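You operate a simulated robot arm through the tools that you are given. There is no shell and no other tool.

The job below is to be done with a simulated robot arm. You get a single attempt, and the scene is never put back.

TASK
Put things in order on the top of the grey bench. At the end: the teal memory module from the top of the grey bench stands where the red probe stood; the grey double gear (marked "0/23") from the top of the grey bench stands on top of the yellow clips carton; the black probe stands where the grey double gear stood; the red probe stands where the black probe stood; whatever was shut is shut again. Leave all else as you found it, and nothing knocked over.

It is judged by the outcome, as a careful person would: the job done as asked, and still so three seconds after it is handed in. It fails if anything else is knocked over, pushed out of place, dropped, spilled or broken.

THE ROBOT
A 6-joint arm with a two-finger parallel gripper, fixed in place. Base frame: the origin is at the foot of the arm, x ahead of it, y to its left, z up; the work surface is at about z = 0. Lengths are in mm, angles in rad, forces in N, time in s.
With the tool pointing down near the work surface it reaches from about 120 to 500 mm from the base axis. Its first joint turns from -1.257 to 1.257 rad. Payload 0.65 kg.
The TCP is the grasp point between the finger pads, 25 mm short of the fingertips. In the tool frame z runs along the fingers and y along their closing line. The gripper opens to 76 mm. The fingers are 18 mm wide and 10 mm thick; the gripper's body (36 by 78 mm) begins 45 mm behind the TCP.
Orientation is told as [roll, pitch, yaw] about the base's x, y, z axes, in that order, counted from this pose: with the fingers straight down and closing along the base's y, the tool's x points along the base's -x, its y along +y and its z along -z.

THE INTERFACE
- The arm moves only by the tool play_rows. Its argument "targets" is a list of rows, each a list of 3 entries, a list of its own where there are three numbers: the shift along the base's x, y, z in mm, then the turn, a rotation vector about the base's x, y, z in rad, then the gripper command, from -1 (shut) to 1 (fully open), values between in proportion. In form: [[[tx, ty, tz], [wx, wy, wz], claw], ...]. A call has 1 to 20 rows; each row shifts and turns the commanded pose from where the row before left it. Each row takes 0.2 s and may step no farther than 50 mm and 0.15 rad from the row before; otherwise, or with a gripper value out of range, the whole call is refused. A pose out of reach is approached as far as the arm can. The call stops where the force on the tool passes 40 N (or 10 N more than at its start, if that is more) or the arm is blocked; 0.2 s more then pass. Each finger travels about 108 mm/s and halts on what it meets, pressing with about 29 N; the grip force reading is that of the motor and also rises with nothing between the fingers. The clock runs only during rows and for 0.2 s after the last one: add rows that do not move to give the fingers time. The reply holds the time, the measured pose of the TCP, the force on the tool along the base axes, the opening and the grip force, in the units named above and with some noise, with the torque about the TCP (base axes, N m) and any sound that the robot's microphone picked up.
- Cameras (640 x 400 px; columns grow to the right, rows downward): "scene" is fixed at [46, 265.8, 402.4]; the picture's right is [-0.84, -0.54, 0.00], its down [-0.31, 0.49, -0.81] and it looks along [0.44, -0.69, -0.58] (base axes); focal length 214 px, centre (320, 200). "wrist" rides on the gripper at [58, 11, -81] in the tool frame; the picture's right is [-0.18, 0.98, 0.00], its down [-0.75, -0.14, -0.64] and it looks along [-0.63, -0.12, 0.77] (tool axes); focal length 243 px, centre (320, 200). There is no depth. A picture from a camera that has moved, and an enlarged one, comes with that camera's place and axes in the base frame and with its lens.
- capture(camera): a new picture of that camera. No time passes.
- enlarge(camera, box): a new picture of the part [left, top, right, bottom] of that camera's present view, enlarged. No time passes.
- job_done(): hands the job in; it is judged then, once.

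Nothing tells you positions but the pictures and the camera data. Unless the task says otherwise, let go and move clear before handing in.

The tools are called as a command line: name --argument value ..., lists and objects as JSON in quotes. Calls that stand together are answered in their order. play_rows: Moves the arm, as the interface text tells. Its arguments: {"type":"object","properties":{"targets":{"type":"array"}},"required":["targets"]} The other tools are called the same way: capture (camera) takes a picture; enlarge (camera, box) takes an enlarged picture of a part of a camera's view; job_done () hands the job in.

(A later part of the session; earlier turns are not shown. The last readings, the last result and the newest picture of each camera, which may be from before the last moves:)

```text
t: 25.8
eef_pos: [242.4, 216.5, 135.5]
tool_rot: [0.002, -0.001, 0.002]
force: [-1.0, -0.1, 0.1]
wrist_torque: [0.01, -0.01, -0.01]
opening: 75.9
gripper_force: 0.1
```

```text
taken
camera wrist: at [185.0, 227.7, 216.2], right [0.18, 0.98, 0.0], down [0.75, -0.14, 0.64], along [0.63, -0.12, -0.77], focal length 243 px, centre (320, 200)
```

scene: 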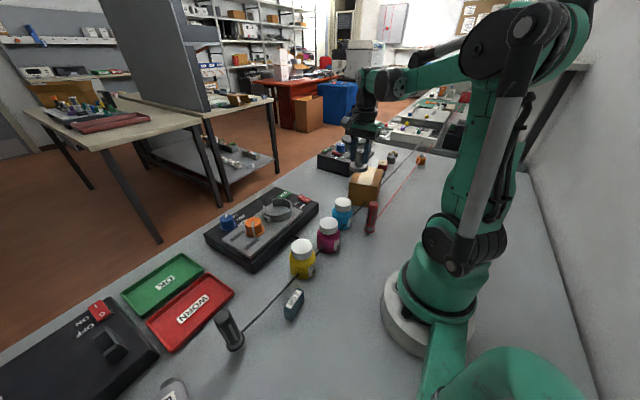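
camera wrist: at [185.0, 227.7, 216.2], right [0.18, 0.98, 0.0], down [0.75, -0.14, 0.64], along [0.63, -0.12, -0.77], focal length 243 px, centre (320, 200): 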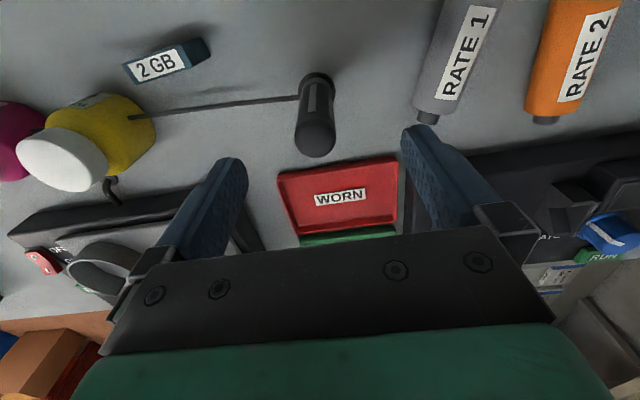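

enlarge --camera "wrist" --box '[270, 60, 370, 165]'

```text
3.81 times, centred on (320, 112) of wrist
camera zoom: at [185.0, 227.7, 216.2], right [0.18, 0.98, 0.0], down [0.75, -0.14, 0.64], along [0.63, -0.12, -0.77], focal length 924 px, centre (320, 533)
```

zoom: 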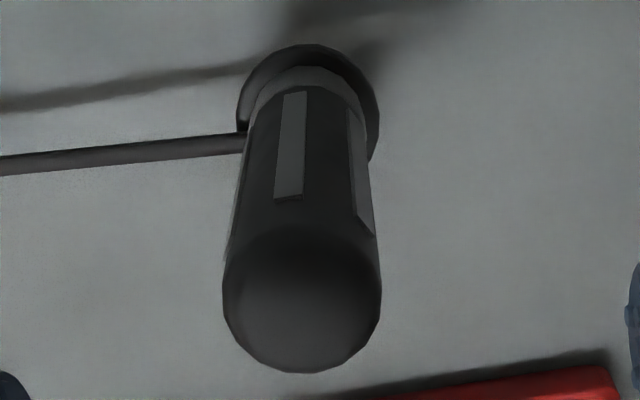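

The probe is offset about (+1.3,-2.5) mm from the TCP. I'll correct, descend to z≈60 and close.

play_rows --targets '[[[1.3, -2.5, 0], [0, 0, 0], 1], [[0, 0, -30], [0, 0, 0], 1], [[0, 0, -30], [0, 0, 0], 1], [[0, 0, -14], [0, 0, 0], 1], [[0, 0, 0], [0, 0, 0], 1]]'

capture --camera "wrist"

```text
t: 27.0
eef_pos: [244.1, 215.4, 61.8]
tool_rot: [0.001, 0.001, 0.003]
force: [-1.0, -0.1, -0.3]
wrist_torque: [0.0, -0.04, -0.03]
opening: 75.9
gripper_force: 0.1
```

```text
taken
camera wrist: at [185.6, 225.8, 141.6], right [0.18, 0.98, 0.0], down [0.75, -0.14, 0.64], along [0.63, -0.12, -0.77], focal length 243 px, centre (320, 200)
```

wrist: 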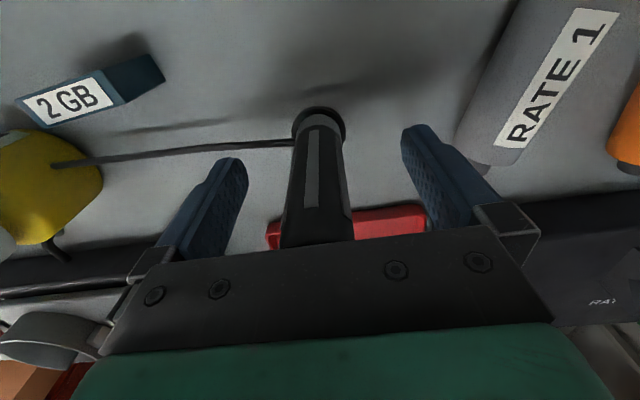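

Fingers straddle the probe. Closing now.

play_rows --targets '[[[0, 0, 0], [0, 0, 0], 0.2], [[0, 0, 0], [0, 0, 0], -0.3], [[0, 0, 0], [0, 0, 0], -1], [[0, 0, 0], [0, 0, 0], -1], [[0, 0, 0], [0, 0, 0], -1]]'

capture --camera "wrist"

```text
t: 28.2
eef_pos: [244.1, 215.7, 60.5]
tool_rot: [0.0, 0.0, 0.002]
force: [-0.1, 0.6, 0.0]
wrist_torque: [0.01, -0.01, 0.01]
opening: 21.2
gripper_force: 29.2
```

```text
taken
camera wrist: at [185.7, 225.7, 141.8], right [0.18, 0.98, 0.0], down [0.75, -0.14, 0.64], along [0.63, -0.12, -0.77], focal length 243 px, centre (320, 200)
```

wrist: 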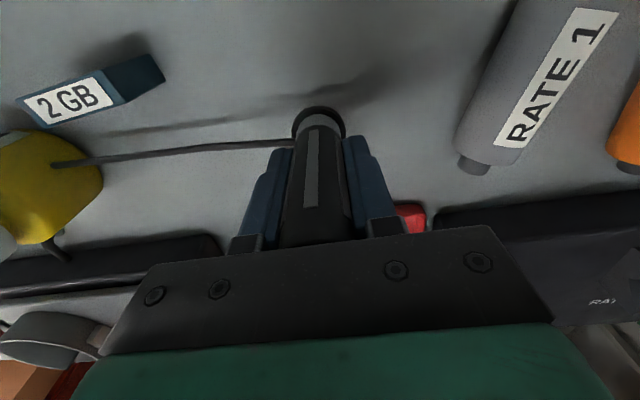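

Gripped at 21 mm. I'll lift straight up and check how the lead behaves.

play_rows --targets '[[[0, 0, 10], [0, 0, 0], -1], [[0, 0, 30], [0, 0, 0], -1], [[0, 0, 40], [0, 0, 0], -1], [[0, 0, 45], [0, 0, 0], -1], [[0, 0, 0], [0, 0, 0], -1]]'

capture --camera "scene"

capture --camera "wrist"

```text
t: 29.4
eef_pos: [246.2, 211.1, 188.1]
tool_rot: [0.0, 0.0, 0.0]
force: [0.3, 0.2, 0.1]
wrist_torque: [0.0, 0.02, 0.02]
opening: 21.2
gripper_force: 29.1
```

```text
taken
```

scene: 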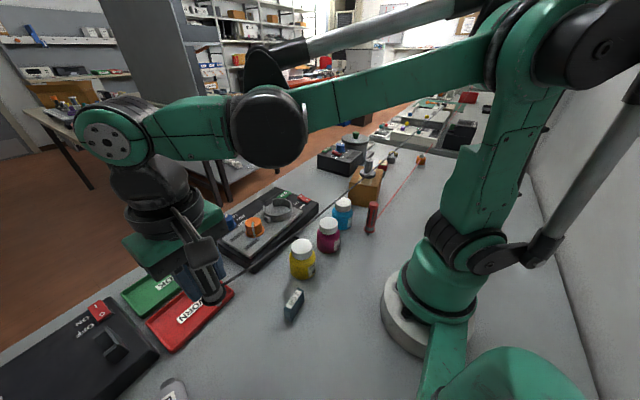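

```text
taken
camera wrist: at [187.0, 222.1, 268.7], right [0.18, 0.98, 0.0], down [0.75, -0.14, 0.64], along [0.63, -0.12, -0.77], focal length 243 px, centre (320, 200)
```

wrist: 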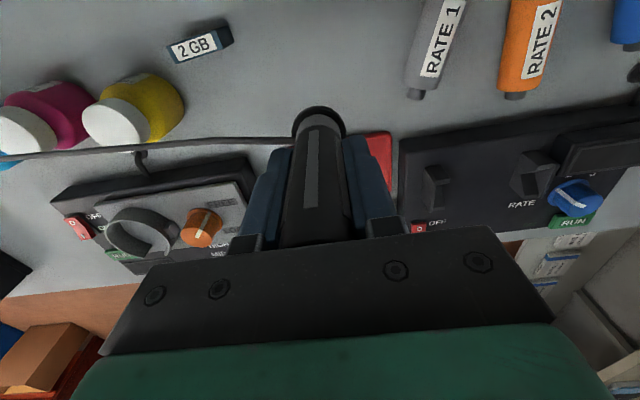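

enlarge --camera "scene" --box '[180, 130, 440, 300]'

enlarge --camera "scene" --box '[320, 120, 440, 220]'

```text
2.35 times, centred on (310, 215) of scene
camera zoom: at [46.0, 265.8, 402.4], right [-0.84, -0.54, 0.0], down [-0.31, 0.49, -0.81], along [0.44, -0.69, -0.58], focal length 505 px, centre (344, 165)
```

zoom: 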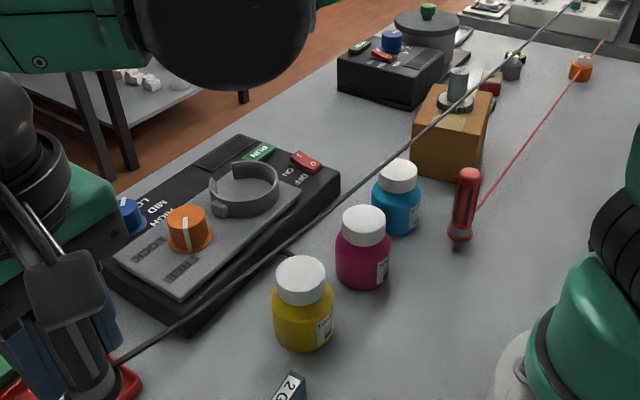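

```text
4.00 times, centred on (380, 170) of scene
camera zoom: at [46.0, 265.8, 402.4], right [-0.84, -0.54, 0.0], down [-0.31, 0.49, -0.81], along [0.44, -0.69, -0.58], focal length 858 px, centre (80, 320)
```

zoom: 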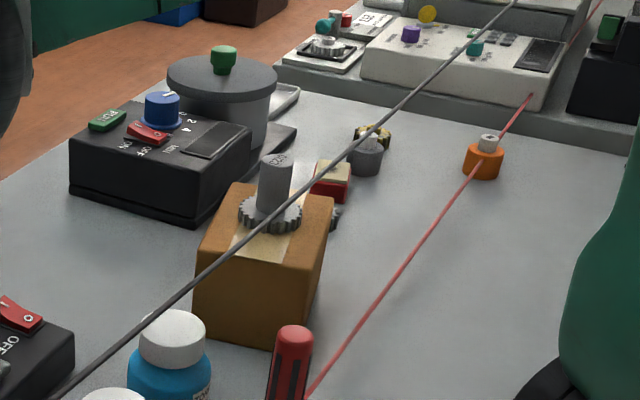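

The lead just floats and doesn't disturb anything; the gear is undisturbed. I'll carry the black probe over to the old gear spot.

play_rows --targets '[[[18, -40, 0], [0, 0, 0], -1], [[18, -40, 0], [0, 0, 0], -1], [[16, -45, 0], [0, 0, 0], -1], [[14, -45, 0], [0, 0, 0], -1], [[12, -45, 0], [0, 0, 0], -1], [[12, -45, 0], [0, 0, 0], -1], [[12, -45, 0], [0, 0, 0], -1], [[12, -45, 0], [0, 0, 0], -1], [[12, -35, 0], [0, 0, 0], -1], [[13, -31, 0], [0, 0, 0], -1], [[0, 0, 0], [0, 0, 0], -1]]'

capture --camera "wrist"

capture --camera "scene"

```text
t: 31.8
eef_pos: [383.5, -198.0, 185.9]
tool_rot: [0.001, 0.0, 0.001]
force: [0.1, -0.7, -0.4]
wrist_torque: [-0.03, 0.0, 0.0]
opening: 21.2
gripper_force: 28.9
```

```text
taken
camera wrist: at [325.0, -187.9, 266.5], right [0.18, 0.98, 0.0], down [0.75, -0.14, 0.64], along [0.63, -0.12, -0.77], focal length 243 px, centre (320, 200)
```

wrist: 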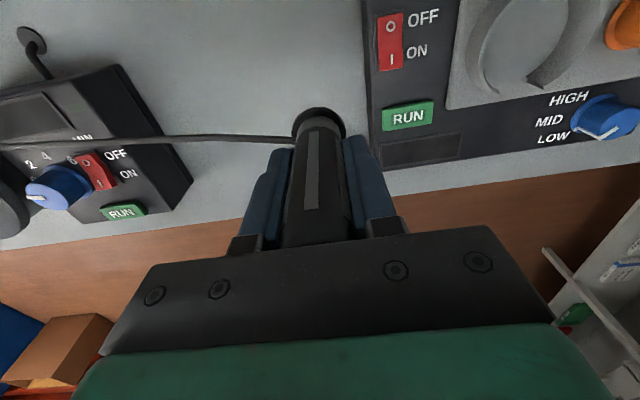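

```text
taken
```

scene: 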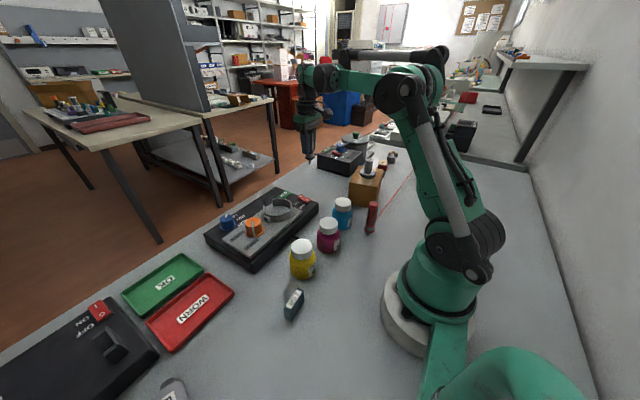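

Now out and down toward the spot, with a check before the last part.

play_rows --targets '[[[12, -8, -25], [0, 0, 0], -1], [[12, -8, -25], [0, 0, 0], -1], [[12.5, -8, -20], [0, 0, 0], -1], [[0, 0, -15], [0, 0, 0], -1], [[0, 0, 0], [0, 0, 0], -1]]'

capture --camera "wrist"

enlarge --camera "scene" --box '[250, 120, 410, 220]'

```text
t: 33.0
eef_pos: [420.2, -225.7, 100.2]
tool_rot: [0.001, 0.001, 0.002]
force: [0.6, -0.3, -1.0]
wrist_torque: [0.03, 0.03, 0.0]
opening: 21.2
gripper_force: 28.8
```

```text
taken
camera wrist: at [361.8, -214.3, 181.5], right [0.18, 0.98, 0.0], down [0.75, -0.14, 0.64], along [0.63, -0.12, -0.77], focal length 243 px, centre (320, 200)
```

wrist: 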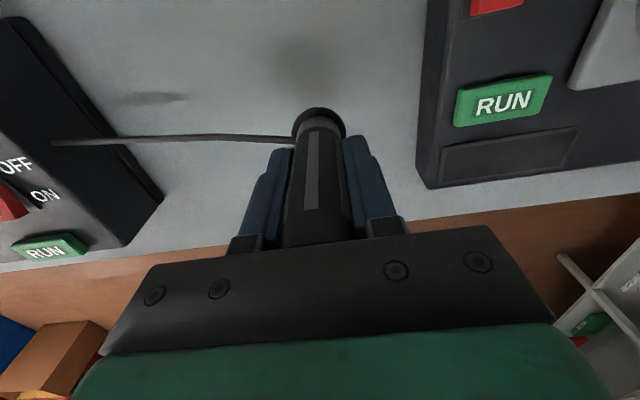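

```text
4.00 times, centred on (330, 170) of scene
camera zoom: at [46.0, 265.8, 402.4], right [-0.84, -0.54, 0.0], down [-0.31, 0.49, -0.81], along [0.44, -0.69, -0.58], focal length 858 px, centre (280, 320)
```

zoom: 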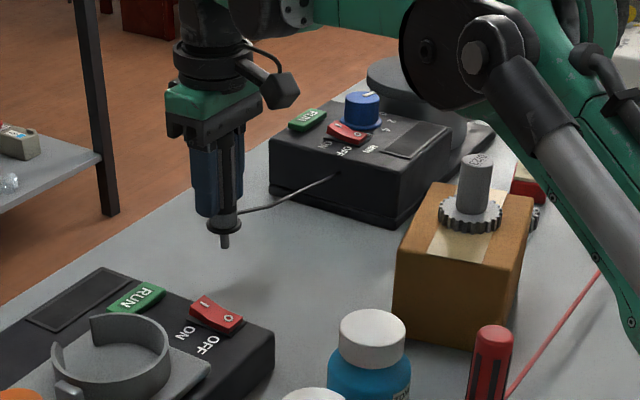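

The probe shows a stub below its disc. I need to see whether the probes stand in sockets or on the stub itself, so I'll zoom on both spots and on the red probe's foot.

enlarge --camera "scene" --box '[290, 150, 330, 190]'

enlarge --camera "scene" --box '[350, 195, 390, 240]'

enlarge --camera "scene" --box '[200, 300, 300, 370]'

enlarge --camera "wrist" --box '[200, 0, 420, 140]'

```text
10.00 times, centred on (310, 170) of scene
camera zoom: at [46.0, 265.8, 402.4], right [-0.84, -0.54, 0.0], down [-0.31, 0.49, -0.81], along [0.44, -0.69, -0.58], focal length 2145 px, centre (420, 500)
```

zoom: 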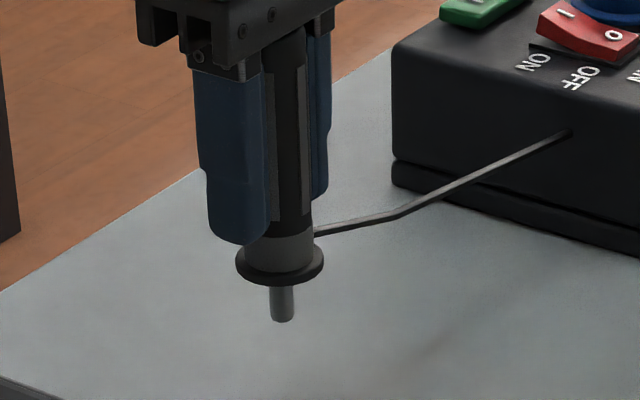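

```text
8.89 times, centred on (370, 218) of scene
camera zoom: at [46.0, 265.8, 402.4], right [-0.84, -0.54, 0.0], down [-0.31, 0.49, -0.81], along [0.44, -0.69, -0.58], focal length 1906 px, centre (-124, 44)
```

zoom: 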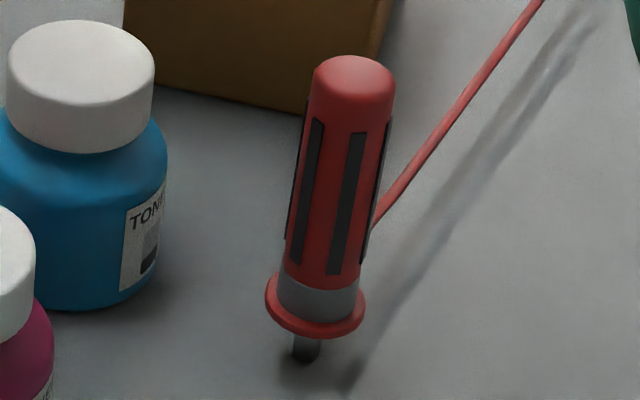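

```text
5.71 times, centred on (250, 335) of scene
camera zoom: at [46.0, 265.8, 402.4], right [-0.84, -0.54, 0.0], down [-0.31, 0.49, -0.81], along [0.44, -0.69, -0.58], focal length 1226 px, centre (720, -571)
```

zoom: 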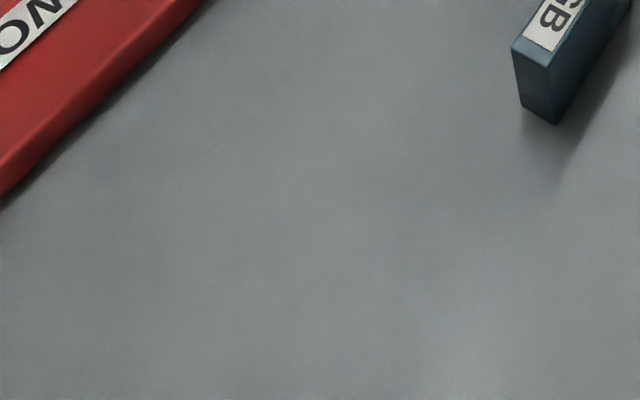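

```text
2.86 times, centred on (310, 70) of wrist
camera zoom: at [361.8, -214.3, 181.5], right [0.18, 0.98, 0.0], down [0.75, -0.14, 0.64], along [0.63, -0.12, -0.77], focal length 693 px, centre (349, 571)
```

zoom: 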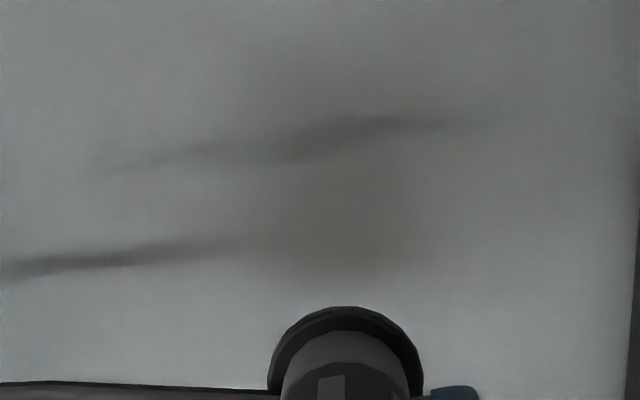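

The probes stand on a ~20 mm stub with no sockets, so they need exactly vertical placement. The probe sits ~4.5 mm off in x in my grip; I'll correct for that and lower.

play_rows --targets '[[[4.6, 3.3, 0], [0, 0, 0], -1], [[0, 0, -15], [0, 0, 0], -1], [[0, 0, -15], [0, 0, 0], -1], [[0, 0, 0], [0, 0, 0], -1], [[0, 0, 0], [0, 0, 0], -1]]'

capture --camera "wrist"

enlarge --camera "scene" --box '[290, 150, 330, 200]'

```text
t: 34.2
eef_pos: [425.1, -220.9, 70.3]
tool_rot: [0.001, -0.001, 0.003]
force: [-0.2, -1.4, -0.4]
wrist_torque: [0.04, -0.02, -0.01]
opening: 21.1
gripper_force: 29.5
```

```text
taken
camera wrist: at [366.9, -210.5, 151.5], right [0.18, 0.98, 0.0], down [0.75, -0.14, 0.64], along [0.63, -0.12, -0.77], focal length 243 px, centre (320, 200)
```

wrist: 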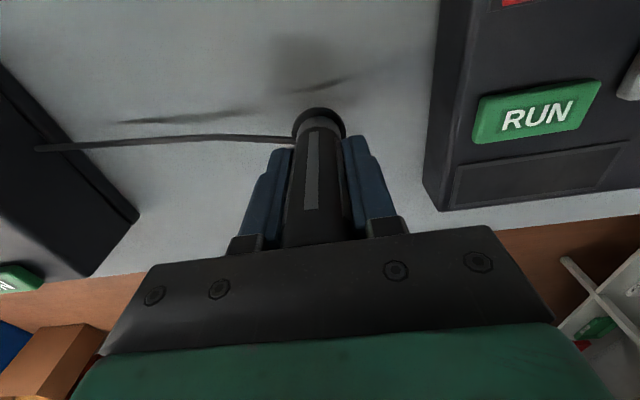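

```text
8.00 times, centred on (310, 175) of scene
camera zoom: at [46.0, 265.8, 402.4], right [-0.84, -0.54, 0.0], down [-0.31, 0.49, -0.81], along [0.44, -0.69, -0.58], focal length 1716 px, centre (400, 400)
```

zoom: 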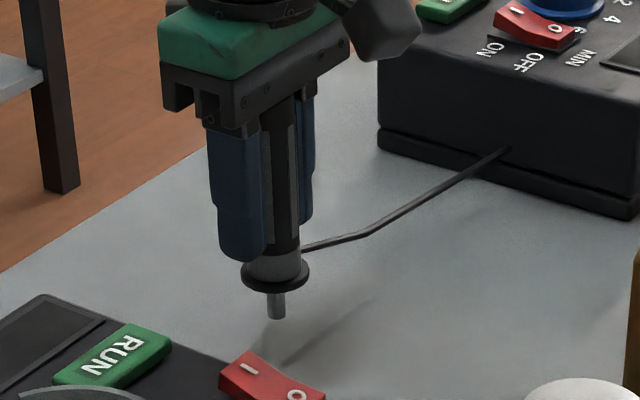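

The stub is about 9 mm above the surface at the right spot. Lowering in small steps to contact.

play_rows --targets '[[[0, 0, -4], [0, 0, 0], -1], [[0, 0, -3], [0, 0, 0], -1], [[0, 0, 0], [0, 0, 0], -1]]'

play_rows --targets '[[[0, 0, -1.2], [0, 0, 0], -1], [[0, 0, 0], [0, 0, 0], -1]]'

enlarge --camera "scene" --box '[290, 150, 330, 200]'

```text
t: 35.0
eef_pos: [425.2, -222.5, 64.4]
tool_rot: [0.001, 0.001, 0.001]
force: [-1.2, 0.3, -0.5]
wrist_torque: [-0.01, 0.03, -0.01]
opening: 21.0
gripper_force: 28.4
```

```text
t: 35.6
eef_pos: [424.3, -222.8, 63.5]
tool_rot: [0.001, 0.001, 0.0]
force: [-0.2, 0.1, 0.5]
wrist_torque: [-0.02, 0.03, 0.0]
opening: 21.3
gripper_force: 28.9
```

```text
8.00 times, centred on (310, 175) of scene
camera zoom: at [46.0, 265.8, 402.4], right [-0.84, -0.54, 0.0], down [-0.31, 0.49, -0.81], along [0.44, -0.69, -0.58], focal length 1716 px, centre (400, 400)
```

zoom: 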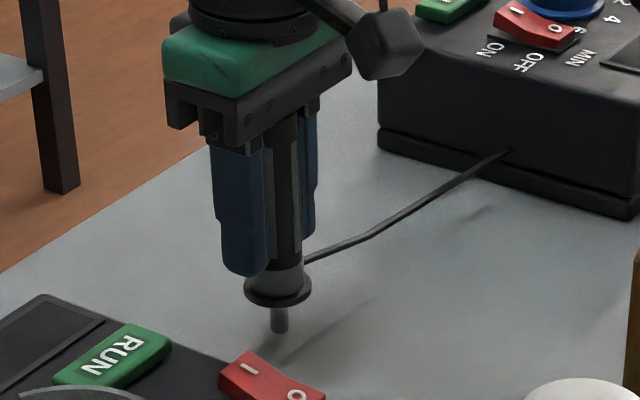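

play_rows --targets '[[[0, 0, -1], [0, 0, 0], -1], [[0, 0, 0], [0, 0, 0], -1]]'

play_rows --targets '[[[0, 0, -0.7], [0, 0, 0], -1], [[0, 0, 0], [0, 0, 0], -1]]'

```text
t: 36.2
eef_pos: [425.1, -221.2, 63.1]
tool_rot: [0.001, 0.001, 0.001]
force: [-0.7, -0.9, 0.4]
wrist_torque: [0.0, 0.02, 0.01]
opening: 21.2
gripper_force: 28.9
```

```text
t: 36.8
eef_pos: [426.0, -222.5, 61.9]
tool_rot: [0.001, 0.0, 0.003]
force: [0.1, 0.3, -0.3]
wrist_torque: [0.01, 0.0, 0.03]
opening: 21.3
gripper_force: 29.4
```

No contact yet; continuing in sub-millimetre steps.

play_rows --targets '[[[0, 0, -0.7], [0, 0, 0], -1], [[0, 0, 0], [0, 0, 0], -1]]'

play_rows --targets '[[[0, 0, -0.7], [0, 0, 0], -1], [[0, 0, 0], [0, 0, 0], -1]]'

```text
t: 37.4
eef_pos: [424.8, -222.7, 61.8]
tool_rot: [0.0, 0.0, 0.002]
force: [-0.3, -1.0, -0.8]
wrist_torque: [-0.03, 0.02, 0.0]
opening: 21.0
gripper_force: 29.1
```

```text
t: 38.0
eef_pos: [425.1, -221.6, 60.3]
tool_rot: [-0.002, -0.002, 0.002]
force: [2.9, -2.7, 27.4]
wrist_torque: [-0.15, -0.06, -0.02]
opening: 21.3
gripper_force: 29.3
```

Firm contact at z≈60.3. I'll ease up 0.6 mm and read the force before releasing.

play_rows --targets '[[[0, 0, 0.5], [0, 0, 0], -1], [[0, 0, 0], [0, 0, 0], -1]]'

enlarge --camera "scene" --box '[290, 150, 330, 200]'

```text
t: 38.6
eef_pos: [425.3, -221.8, 60.0]
tool_rot: [0.0, -0.001, 0.001]
force: [-3.6, -2.8, 24.7]
wrist_torque: [-0.23, 0.3, 0.03]
opening: 21.2
gripper_force: 29.1
```

```text
8.00 times, centred on (310, 175) of scene
camera zoom: at [45.9, 265.9, 402.4], right [-0.84, -0.54, 0.0], down [-0.31, 0.49, -0.81], along [0.44, -0.69, -0.58], focal length 1716 px, centre (400, 400)
```

zoom: 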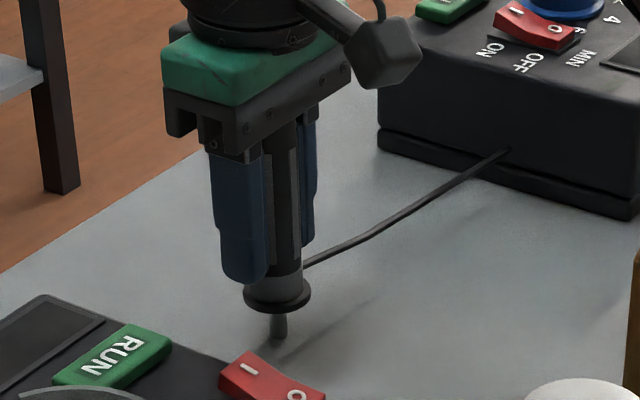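

play_rows --targets '[[[0, 0, 0.6], [0, 0, 0], -1], [[0, 0, 0], [0, 0, 0], -1]]'

```text
t: 39.2
eef_pos: [426.4, -221.2, 60.1]
tool_rot: [0.001, -0.003, 0.001]
force: [-0.9, -0.3, -0.5]
wrist_torque: [0.01, -0.02, 0.0]
opening: 21.1
gripper_force: 29.1
```

play_rows --targets '[[[0, 0, -0.3], [0, 0, 0], -1], [[0, 0, 0], [0, 0, 0], -1]]'

enlarge --camera "scene" --box '[290, 150, 330, 200]'

capture --camera "wrist"

```text
t: 39.8
eef_pos: [425.6, -221.8, 60.6]
tool_rot: [0.0, 0.0, 0.002]
force: [-0.9, 0.5, -0.6]
wrist_torque: [0.01, -0.03, -0.02]
opening: 21.4
gripper_force: 29.0
```

```text
8.00 times, centred on (310, 175) of scene
camera zoom: at [46.0, 265.8, 402.4], right [-0.84, -0.54, 0.0], down [-0.31, 0.49, -0.81], along [0.44, -0.69, -0.58], focal length 1716 px, centre (400, 400)
```

zoom: 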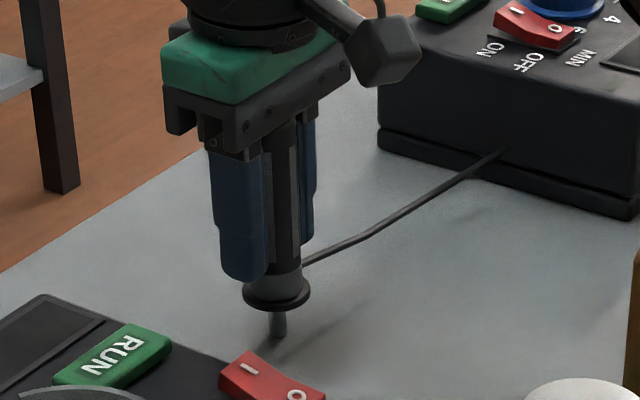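

```text
taken
camera wrist: at [367.5, -211.6, 141.1], right [0.18, 0.98, 0.0], down [0.75, -0.14, 0.64], along [0.63, -0.12, -0.77], focal length 243 px, centre (320, 200)
```

wrist: 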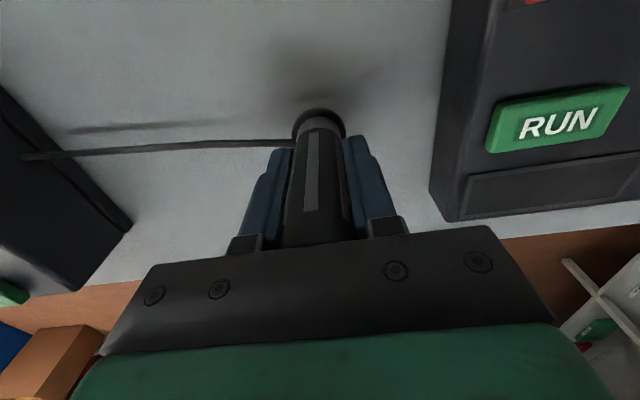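

enlarge --camera "scene" --box '[295, 160, 320, 195]'

enlarge --camera "wrist" --box '[250, 60, 390, 250]'

```text
11.43 times, centred on (308, 178) of scene
camera zoom: at [46.0, 265.8, 402.4], right [-0.84, -0.54, 0.0], down [-0.31, 0.49, -0.81], along [0.44, -0.69, -0.58], focal length 2451 px, centre (463, 457)
```

zoom: 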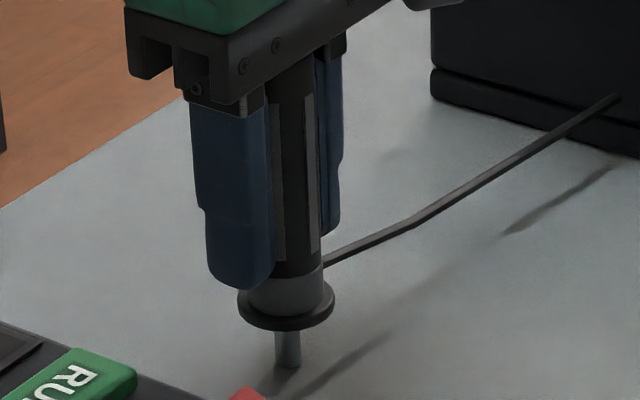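

```text
2.11 times, centred on (320, 155) of wrist
camera zoom: at [367.5, -211.6, 141.1], right [0.18, 0.98, 0.0], down [0.75, -0.14, 0.64], along [0.63, -0.12, -0.77], focal length 511 px, centre (320, 295)
```

zoom: 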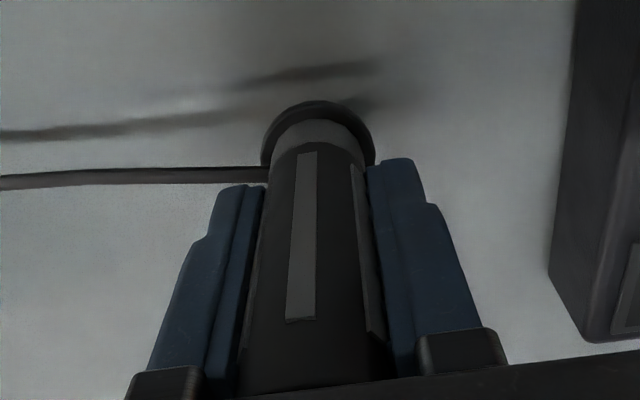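

play_rows --targets '[[[0, 0, -0.3], [0, 0, 0], -1], [[0, 0, 0], [0, 0, 0], -1]]'

```text
t: 40.4
eef_pos: [425.4, -222.6, 60.0]
tool_rot: [0.0, 0.0, 0.001]
force: [-0.5, -1.8, 22.8]
wrist_torque: [-0.1, 0.02, -0.03]
opening: 21.2
gripper_force: 29.1
```

play_rows --targets '[[[0, 0, 0.2], [0, 0, 0], -1], [[0, 0, 0], [0, 0, 0], -1]]'

```text
t: 41.0
eef_pos: [425.2, -222.2, 61.0]
tool_rot: [-0.002, -0.001, 0.002]
force: [3.1, -1.3, 10.0]
wrist_torque: [-0.18, -0.14, -0.01]
opening: 21.2
gripper_force: 28.9
```

Light contact now. Releasing gently, then rising straight up.

play_rows --targets '[[[0, 0, 0.1], [0, 0, 0], -0.6], [[0, 0, 0], [0, 0, 0], -0.4], [[0, 0, 0], [0, 0, 0], -0.3], [[0, 0, 0], [0, 0, 0], -0.1], [[0, 0, 0], [0, 0, 0], 0.15], [[0, 0, 0], [0, 0, 0], 0.15]]'

enlarge --camera "scene" --box '[290, 150, 330, 200]'

capture --camera "wrist"

```text
t: 42.4
eef_pos: [424.6, -221.5, 59.3]
tool_rot: [0.001, 0.001, 0.003]
force: [0.4, -0.3, -1.0]
wrist_torque: [-0.01, -0.02, 0.0]
opening: 43.4
gripper_force: 0.0
```

```text
8.00 times, centred on (310, 175) of scene
camera zoom: at [46.0, 265.8, 402.4], right [-0.84, -0.54, 0.0], down [-0.31, 0.49, -0.81], along [0.44, -0.69, -0.58], focal length 1716 px, centre (400, 400)
```

zoom: 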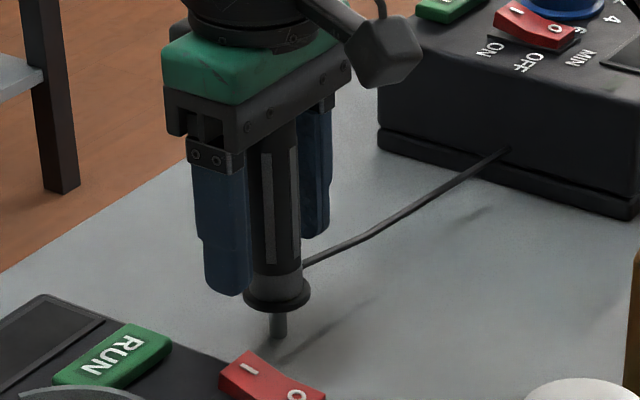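

```text
taken
camera wrist: at [366.8, -211.1, 141.1], right [0.18, 0.98, 0.0], down [0.75, -0.14, 0.64], along [0.63, -0.12, -0.77], focal length 243 px, centre (320, 200)
```

wrist: 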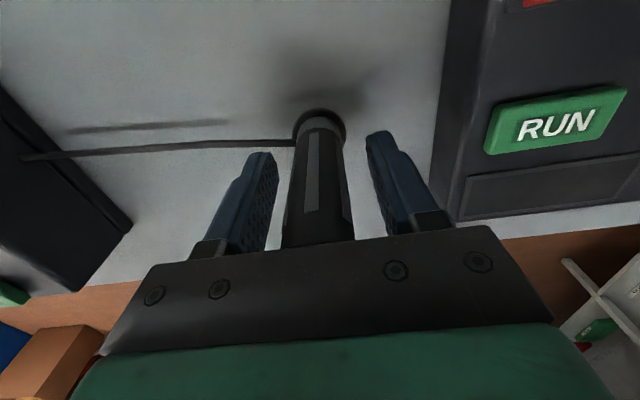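

The probe stands on its own. I'll rise straight up and then withdraw inward.

play_rows --targets '[[[0, 0, 15], [0, 0, 0], 0.15], [[0, 0, 20], [0, 0, 0], 0.15], [[0, 0, 20], [0, 0, 0], 0.15], [[0, 0, 17], [0, 0, 0], 0.15], [[-15, 0, 10], [0, 0, 0], 0.15], [[-30, 0, 20], [0, 0, 0], 0.15], [[-40, 0, 30], [0, 0, 0], 0.5], [[-30, 0, 20], [0, 0, 0], 1], [[0, 0, 0], [0, 0, 0], 1]]'

capture --camera "wrist"

capture --camera "scene"

```text
t: 44.4
eef_pos: [310.5, -220.0, 214.3]
tool_rot: [-0.001, -0.001, 0.003]
force: [-0.4, -0.5, 0.3]
wrist_torque: [0.02, -0.03, 0.02]
opening: 76.2
gripper_force: 0.0
```

```text
taken
camera wrist: at [252.8, -210.0, 294.5], right [0.18, 0.98, 0.0], down [0.75, -0.14, 0.64], along [0.63, -0.12, -0.77], focal length 243 px, centre (320, 200)
```

wrist: 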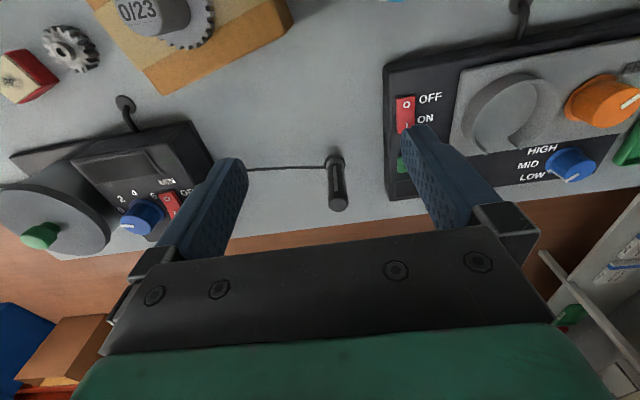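

```text
taken
```

scene: 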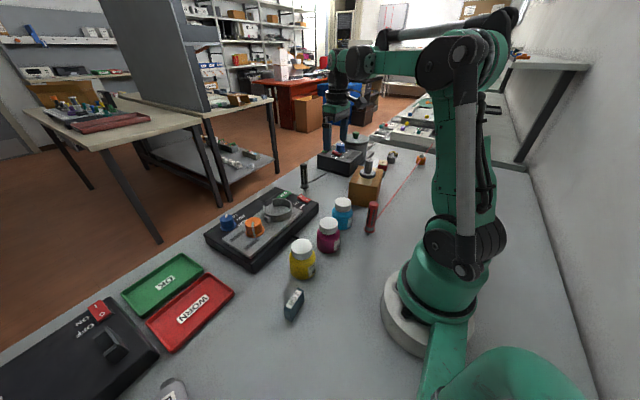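

enlarge --camera "wrist" --box '[290, 130, 390, 220]'

enlarge --camera "scene" --box '[280, 140, 400, 240]'

```text
4.44 times, centred on (340, 175) of wrist
camera zoom: at [252.8, -210.0, 294.5], right [0.18, 0.98, 0.0], down [0.75, -0.14, 0.64], along [0.63, -0.12, -0.77], focal length 1078 px, centre (231, 311)
```

zoom: 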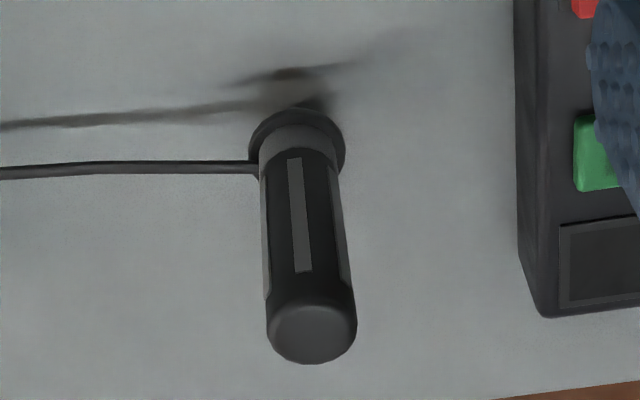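

```text
4.00 times, centred on (340, 190) of scene
camera zoom: at [46.0, 265.8, 402.4], right [-0.84, -0.54, 0.0], down [-0.31, 0.49, -0.81], along [0.44, -0.69, -0.58], focal length 858 px, centre (240, 240)
```

zoom: 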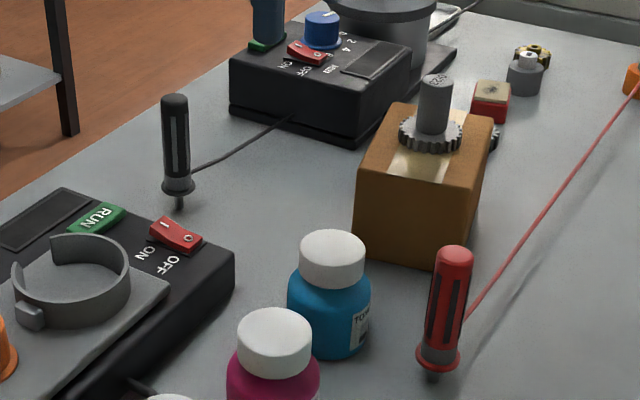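

The black probe stands at (421.6,-222), right on the gear's old spot. Next, the red probe near (159,-145): I'll move above it to look at the clearance to the blue jar.

play_rows --targets '[[[-35, 15, 10], [0, 0, 0], 1], [[-40, 20, 10], [0, 0, 0], 1], [[-35, 20, 10], [0, 0, 0], 1], [[0, 0, 0], [0, 0, 0], 1]]'

capture --camera "wrist"

```text
t: 45.4
eef_pos: [197.9, -166.9, 242.3]
tool_rot: [-0.002, 0.0, 0.002]
force: [0.3, 0.5, 0.4]
wrist_torque: [0.0, 0.01, -0.02]
opening: 75.9
gripper_force: 0.2
```

```text
taken
camera wrist: at [140.0, -156.2, 323.3], right [0.18, 0.98, 0.0], down [0.75, -0.14, 0.64], along [0.63, -0.12, -0.77], focal length 243 px, centre (320, 200)
```

wrist: 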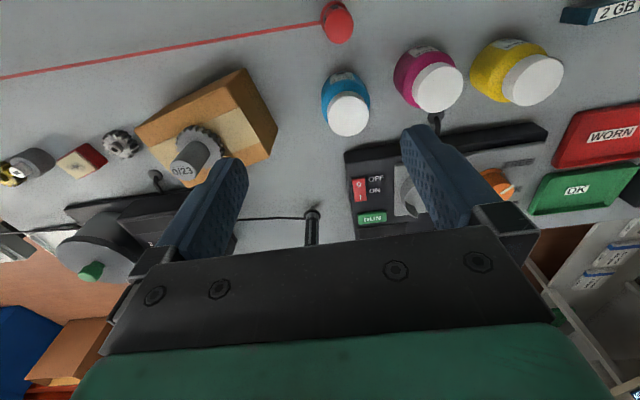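

enlarge --camera "wrist" --box '[290, 0, 390, 70]'

play_rows --targets '[[[-15, 10, -20], [0, 0, 0], 1], [[-15, 10, -20], [0, 0, 0], 1], [[0, 0, 0], [0, 0, 0], 1]]'

capture --camera "wrist"

enlarge --camera "wrist" --box '[260, 0, 400, 110]'

```text
5.71 times, centred on (340, 35) of wrist
camera zoom: at [140.0, -156.2, 323.3], right [0.18, 0.98, 0.0], down [0.75, -0.14, 0.64], along [0.63, -0.12, -0.77], focal length 1386 px, centre (206, 1143)
```

zoom: 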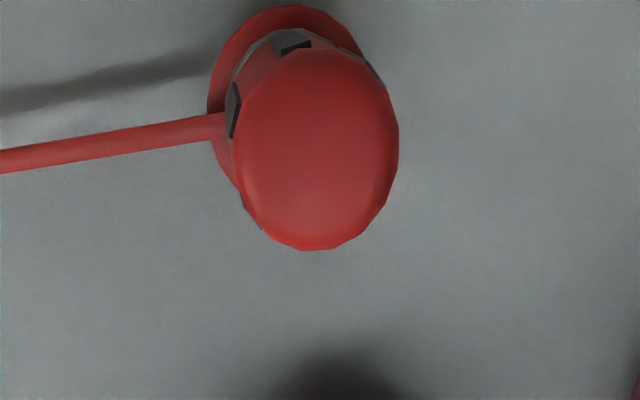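

```text
t: 46.2
eef_pos: [168.3, -146.5, 201.8]
tool_rot: [0.002, 0.0, 0.001]
force: [-0.6, 0.3, 0.3]
wrist_torque: [-0.03, -0.02, -0.02]
opening: 76.0
gripper_force: 0.0
```

```text
taken
camera wrist: at [109.9, -136.0, 282.9], right [0.18, 0.98, 0.0], down [0.75, -0.14, 0.64], along [0.63, -0.12, -0.77], focal length 243 px, centre (320, 200)
```

wrist: 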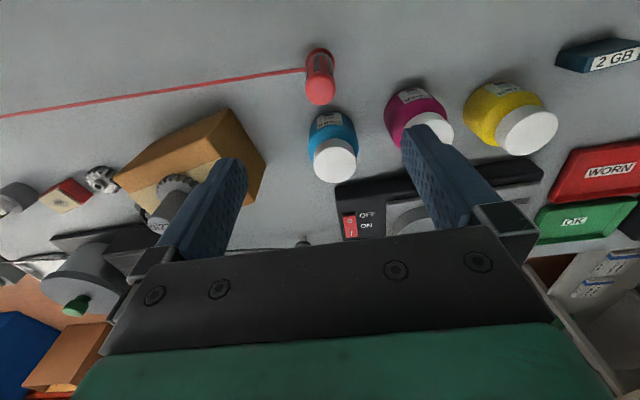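

```text
3.64 times, centred on (330, 55) of wrist
camera zoom: at [109.9, -136.0, 282.9], right [0.18, 0.98, 0.0], down [0.75, -0.14, 0.64], along [0.63, -0.12, -0.77], focal length 882 px, centre (284, 727)
```

zoom: 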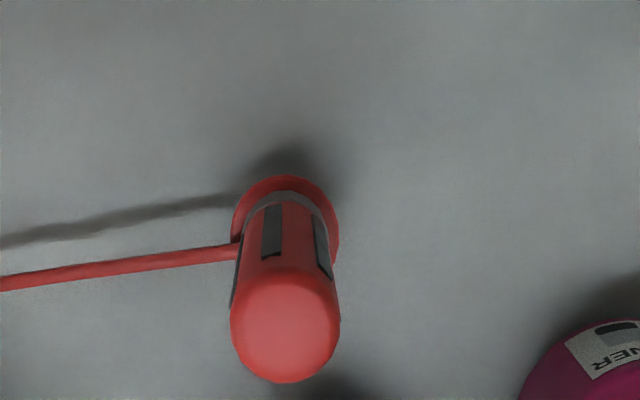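

The red probe stands at (157.5,-144.7). Centring over it and descending to just above its top for a check.

play_rows --targets '[[[-10.5, 2, 0], [0, 0, 0], 1], [[0, 0, -30], [0, 0, 0], 1], [[0, 0, -30], [0, 0, 0], 1], [[0, 0, 0], [0, 0, 0], 1]]'

capture --camera "wrist"

enlarge --camera "wrist" --box '[250, 50, 390, 170]'

```text
t: 47.2
eef_pos: [155.8, -143.9, 142.5]
tool_rot: [0.0, 0.0, 0.001]
force: [-0.5, 0.7, -0.1]
wrist_torque: [0.01, -0.01, 0.0]
opening: 76.0
gripper_force: 0.0
```

```text
taken
camera wrist: at [99.1, -132.9, 222.5], right [0.18, 0.98, 0.0], down [0.75, -0.14, 0.64], along [0.63, -0.12, -0.77], focal length 243 px, centre (320, 200)
```

wrist: 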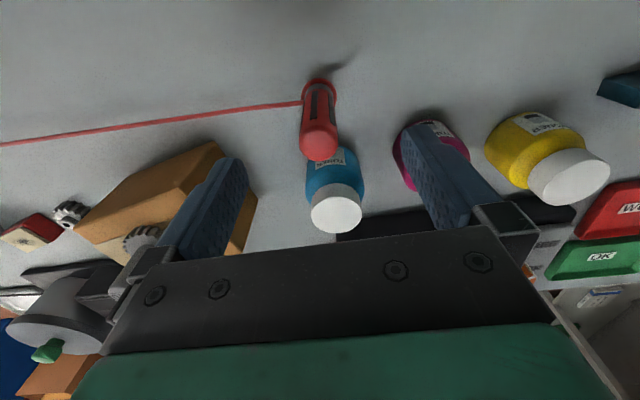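

```text
3.33 times, centred on (320, 110) of wrist
camera zoom: at [99.1, -132.9, 222.5], right [0.18, 0.98, 0.0], down [0.75, -0.14, 0.64], along [0.63, -0.12, -0.77], focal length 809 px, centre (320, 500)
```

zoom: 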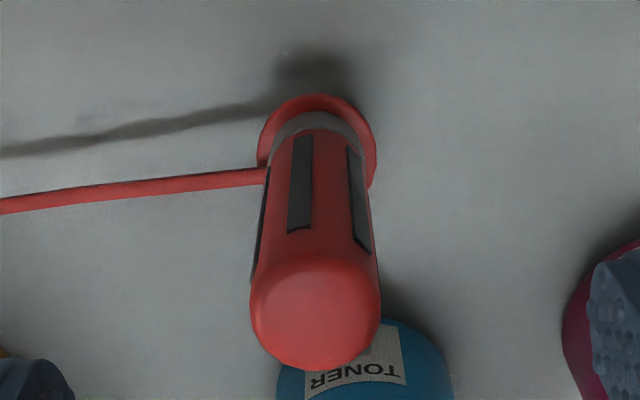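

Aligned to about 1 mm. Descending to the grip height and closing.

play_rows --targets '[[[1.2, -0.9, 0], [0, 0, 0], 1], [[0, 0, -30], [0, 0, 0], 1], [[0, 0, -30], [0, 0, 0], 1], [[0, 0, -20.5], [0, 0, 0], 1], [[0, 0, 0], [0, 0, 0], 1]]'

capture --camera "wrist"

```text
t: 48.4
eef_pos: [161.6, -145.0, 65.3]
tool_rot: [0.0, 0.001, 0.002]
force: [-1.3, 0.1, -0.1]
wrist_torque: [0.0, 0.02, -0.01]
opening: 76.0
gripper_force: 0.1
```

```text
taken
camera wrist: at [102.4, -133.9, 144.4], right [0.18, 0.98, 0.0], down [0.75, -0.14, 0.64], along [0.63, -0.12, -0.77], focal length 243 px, centre (320, 200)
```

wrist: 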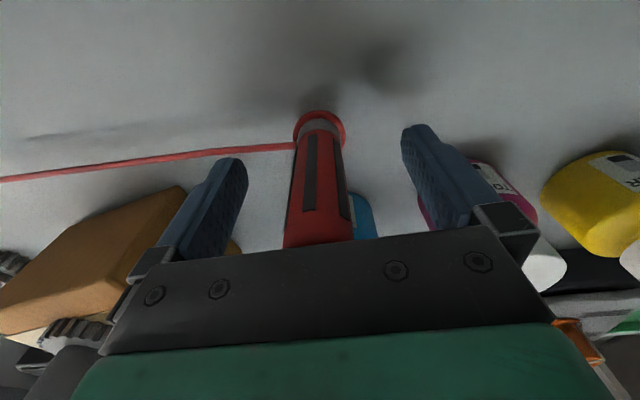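

The arm came down ~3.5 mm off in x; I'll correct that and close.

play_rows --targets '[[[-3.3, 0, -2.5], [0, 0, 0], 1], [[0, 0, 0], [0, 0, 0], 1], [[0, 0, 0], [0, 0, 0], 0.2], [[0, 0, 0], [0, 0, 0], -0.3], [[0, 0, 0], [0, 0, 0], -1], [[0, 0, 0], [0, 0, 0], -1], [[0, 0, 0], [0, 0, 0], -1]]'

capture --camera "wrist"

enlarge --camera "scene" --box '[330, 180, 420, 250]'

```text
t: 50.0
eef_pos: [158.1, -145.2, 61.2]
tool_rot: [0.0, 0.001, 0.002]
force: [0.5, -1.1, 1.9]
wrist_torque: [-0.02, 0.0, -0.07]
opening: 21.2
gripper_force: 29.3
```

```text
taken
camera wrist: at [99.2, -134.6, 142.2], right [0.18, 0.98, 0.0], down [0.75, -0.14, 0.64], along [0.63, -0.12, -0.77], focal length 243 px, centre (320, 200)
```

wrist: 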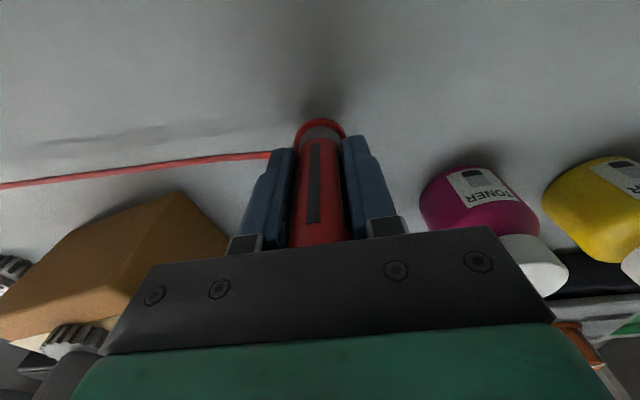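

```text
5.71 times, centred on (375, 215) of scene
camera zoom: at [46.0, 265.8, 402.4], right [-0.84, -0.54, 0.0], down [-0.31, 0.49, -0.81], along [0.44, -0.69, -0.58], focal length 1226 px, centre (6, 114)
```

zoom: 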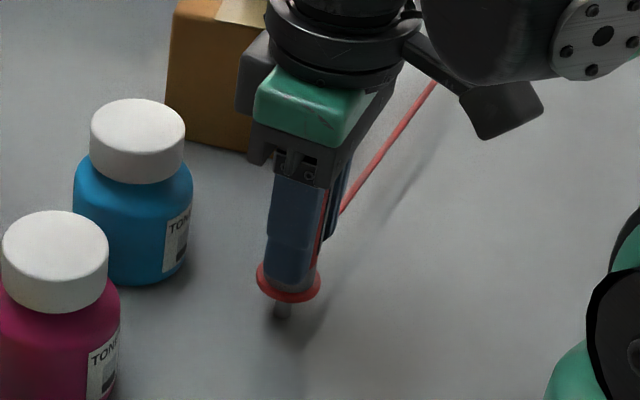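

Red probe gripped, well centred. I'll lift it and carry it to the black probe's old spot at about (238,215).

play_rows --targets '[[[0, 0, 10], [0, 0, 0], -1], [[0, 0, 30], [0, 0, 0], -1], [[0, 0, 40], [0, 0, 0], -1], [[0, 0, 45], [0, 0, 0], -1], [[12, 38, 0], [0, 0, 0], -1], [[12, 38, 0], [0, 0, 0], -1], [[12, 38, 0], [0, 0, 0], -1], [[0, 0, 0], [0, 0, 0], -1]]'

capture --camera "scene"

```text
t: 51.8
eef_pos: [196.4, -31.9, 185.5]
tool_rot: [0.001, 0.001, 0.002]
force: [-0.3, 0.3, -0.4]
wrist_torque: [0.01, 0.03, 0.03]
opening: 21.3
gripper_force: 29.6
```

```text
taken
```

scene: 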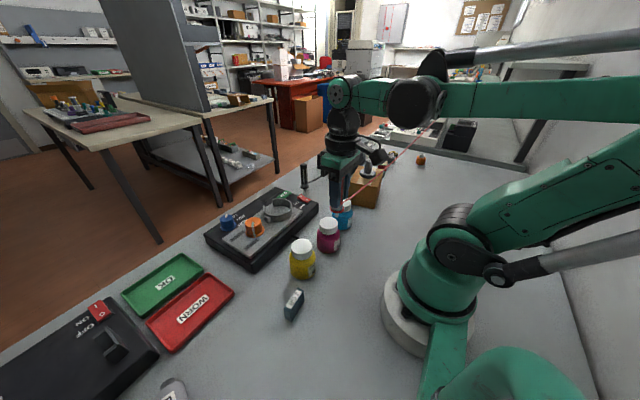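

play_rows --targets '[[[7, 41, 0], [0, 0, 0], -1], [[7, 41, 0], [0, 0, 0], -1], [[7, 41, 0], [0, 0, 0], -1], [[7, 41, 0], [0, 0, 0], -1], [[7, 41, 0], [0, 0, 0], -1], [[7, 41, 0], [0, 0, 0], -1], [[0, 0, -30], [0, 0, 0], -1], [[0, 0, -30], [0, 0, 0], -1], [[0, 0, 0], [0, 0, 0], -1]]'

capture --camera "wrist"

capture --camera "scene"

```text
t: 53.8
eef_pos: [234.9, 212.9, 123.4]
tool_rot: [-0.001, -0.001, 0.001]
force: [1.1, -0.4, 0.5]
wrist_torque: [0.02, 0.01, -0.02]
opening: 21.3
gripper_force: 29.3
```

```text
taken
camera wrist: at [177.0, 224.0, 203.7], right [0.18, 0.98, 0.0], down [0.75, -0.14, 0.64], along [0.63, -0.12, -0.77], focal length 243 px, centre (320, 200)
```

wrist: 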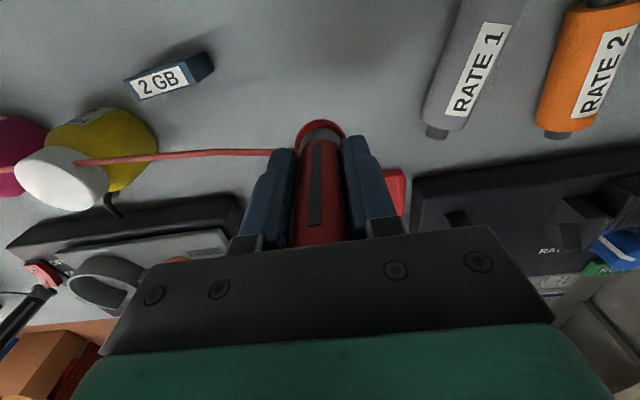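

```text
taken
```

scene: 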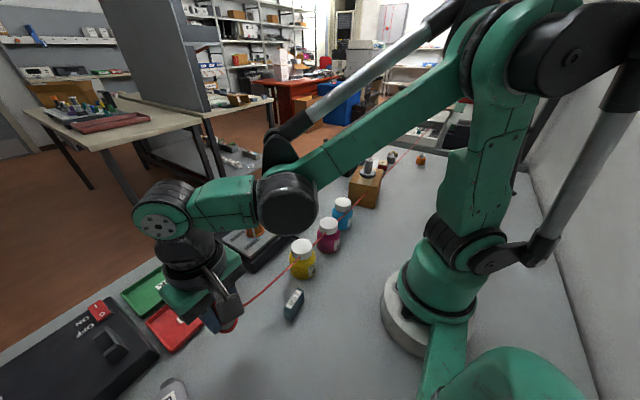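

Small correction (+2.8,+2.4) and descend toward the surface.

play_rows --targets '[[[2.8, 2.4, 0], [0, 0, 0], -1], [[0, 0, -25], [0, 0, 0], -1], [[0, 0, -25], [0, 0, 0], -1], [[0, 0, 0], [0, 0, 0], -1]]'

capture --camera "wrist"

enlarge --camera "scene" --box '[180, 270, 310, 370]'

```text
t: 54.8
eef_pos: [238.2, 217.0, 71.9]
tool_rot: [-0.002, 0.0, 0.002]
force: [-0.1, 0.3, 0.3]
wrist_torque: [0.02, 0.01, 0.0]
opening: 20.9
gripper_force: 28.9
```

```text
taken
camera wrist: at [179.3, 227.2, 153.1], right [0.18, 0.98, 0.0], down [0.75, -0.14, 0.64], along [0.63, -0.12, -0.77], focal length 243 px, centre (320, 200)
```

wrist: 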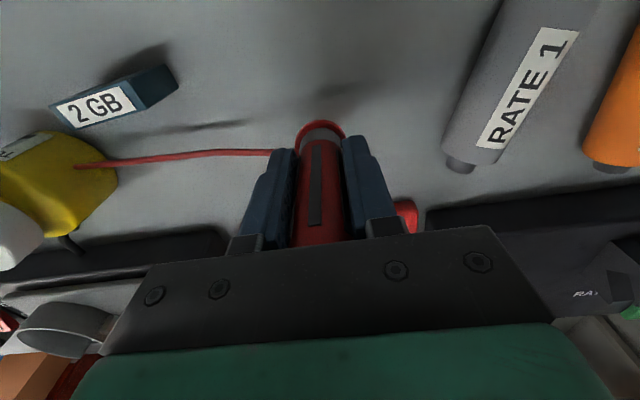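

```text
4.00 times, centred on (245, 320) of scene
camera zoom: at [46.0, 265.8, 402.4], right [-0.84, -0.54, 0.0], down [-0.31, 0.49, -0.81], along [0.44, -0.69, -0.58], focal length 858 px, centre (620, -280)
```

zoom: 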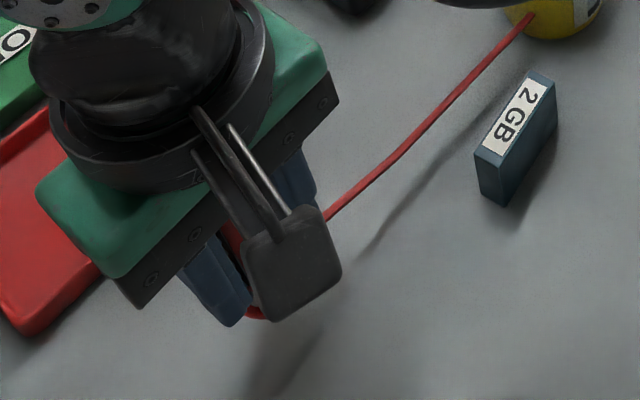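

play_rows --targets '[[[0, -1.2, -4], [0, 0, 0], -1], [[0, 0, -4], [0, 0, 0], -1], [[0, 0, 0], [0, 0, 0], -1]]'

play_rows --targets '[[[0, 0, -1], [0, 0, 0], -1], [[0, 0, 0], [0, 0, 0], -1]]'

play_rows --targets '[[[0, 0, -0.6], [0, 0, 0], -1], [[0, 0, 0], [0, 0, 0], -1]]'

```text
t: 55.6
eef_pos: [237.8, 215.0, 65.5]
tool_rot: [0.0, 0.0, 0.003]
force: [0.0, -0.9, 0.3]
wrist_torque: [-0.01, -0.04, 0.01]
opening: 21.0
gripper_force: 29.4
```

```text
t: 56.2
eef_pos: [238.6, 216.5, 66.0]
tool_rot: [0.0, 0.0, 0.002]
force: [0.3, 0.6, -0.8]
wrist_torque: [0.02, 0.0, -0.02]
opening: 21.4
gripper_force: 28.8
```

```text
t: 56.8
eef_pos: [239.1, 216.9, 64.3]
tool_rot: [-0.001, -0.002, 0.001]
force: [-0.1, 0.4, -1.4]
wrist_torque: [0.02, 0.0, -0.02]
opening: 21.1
gripper_force: 28.9
```

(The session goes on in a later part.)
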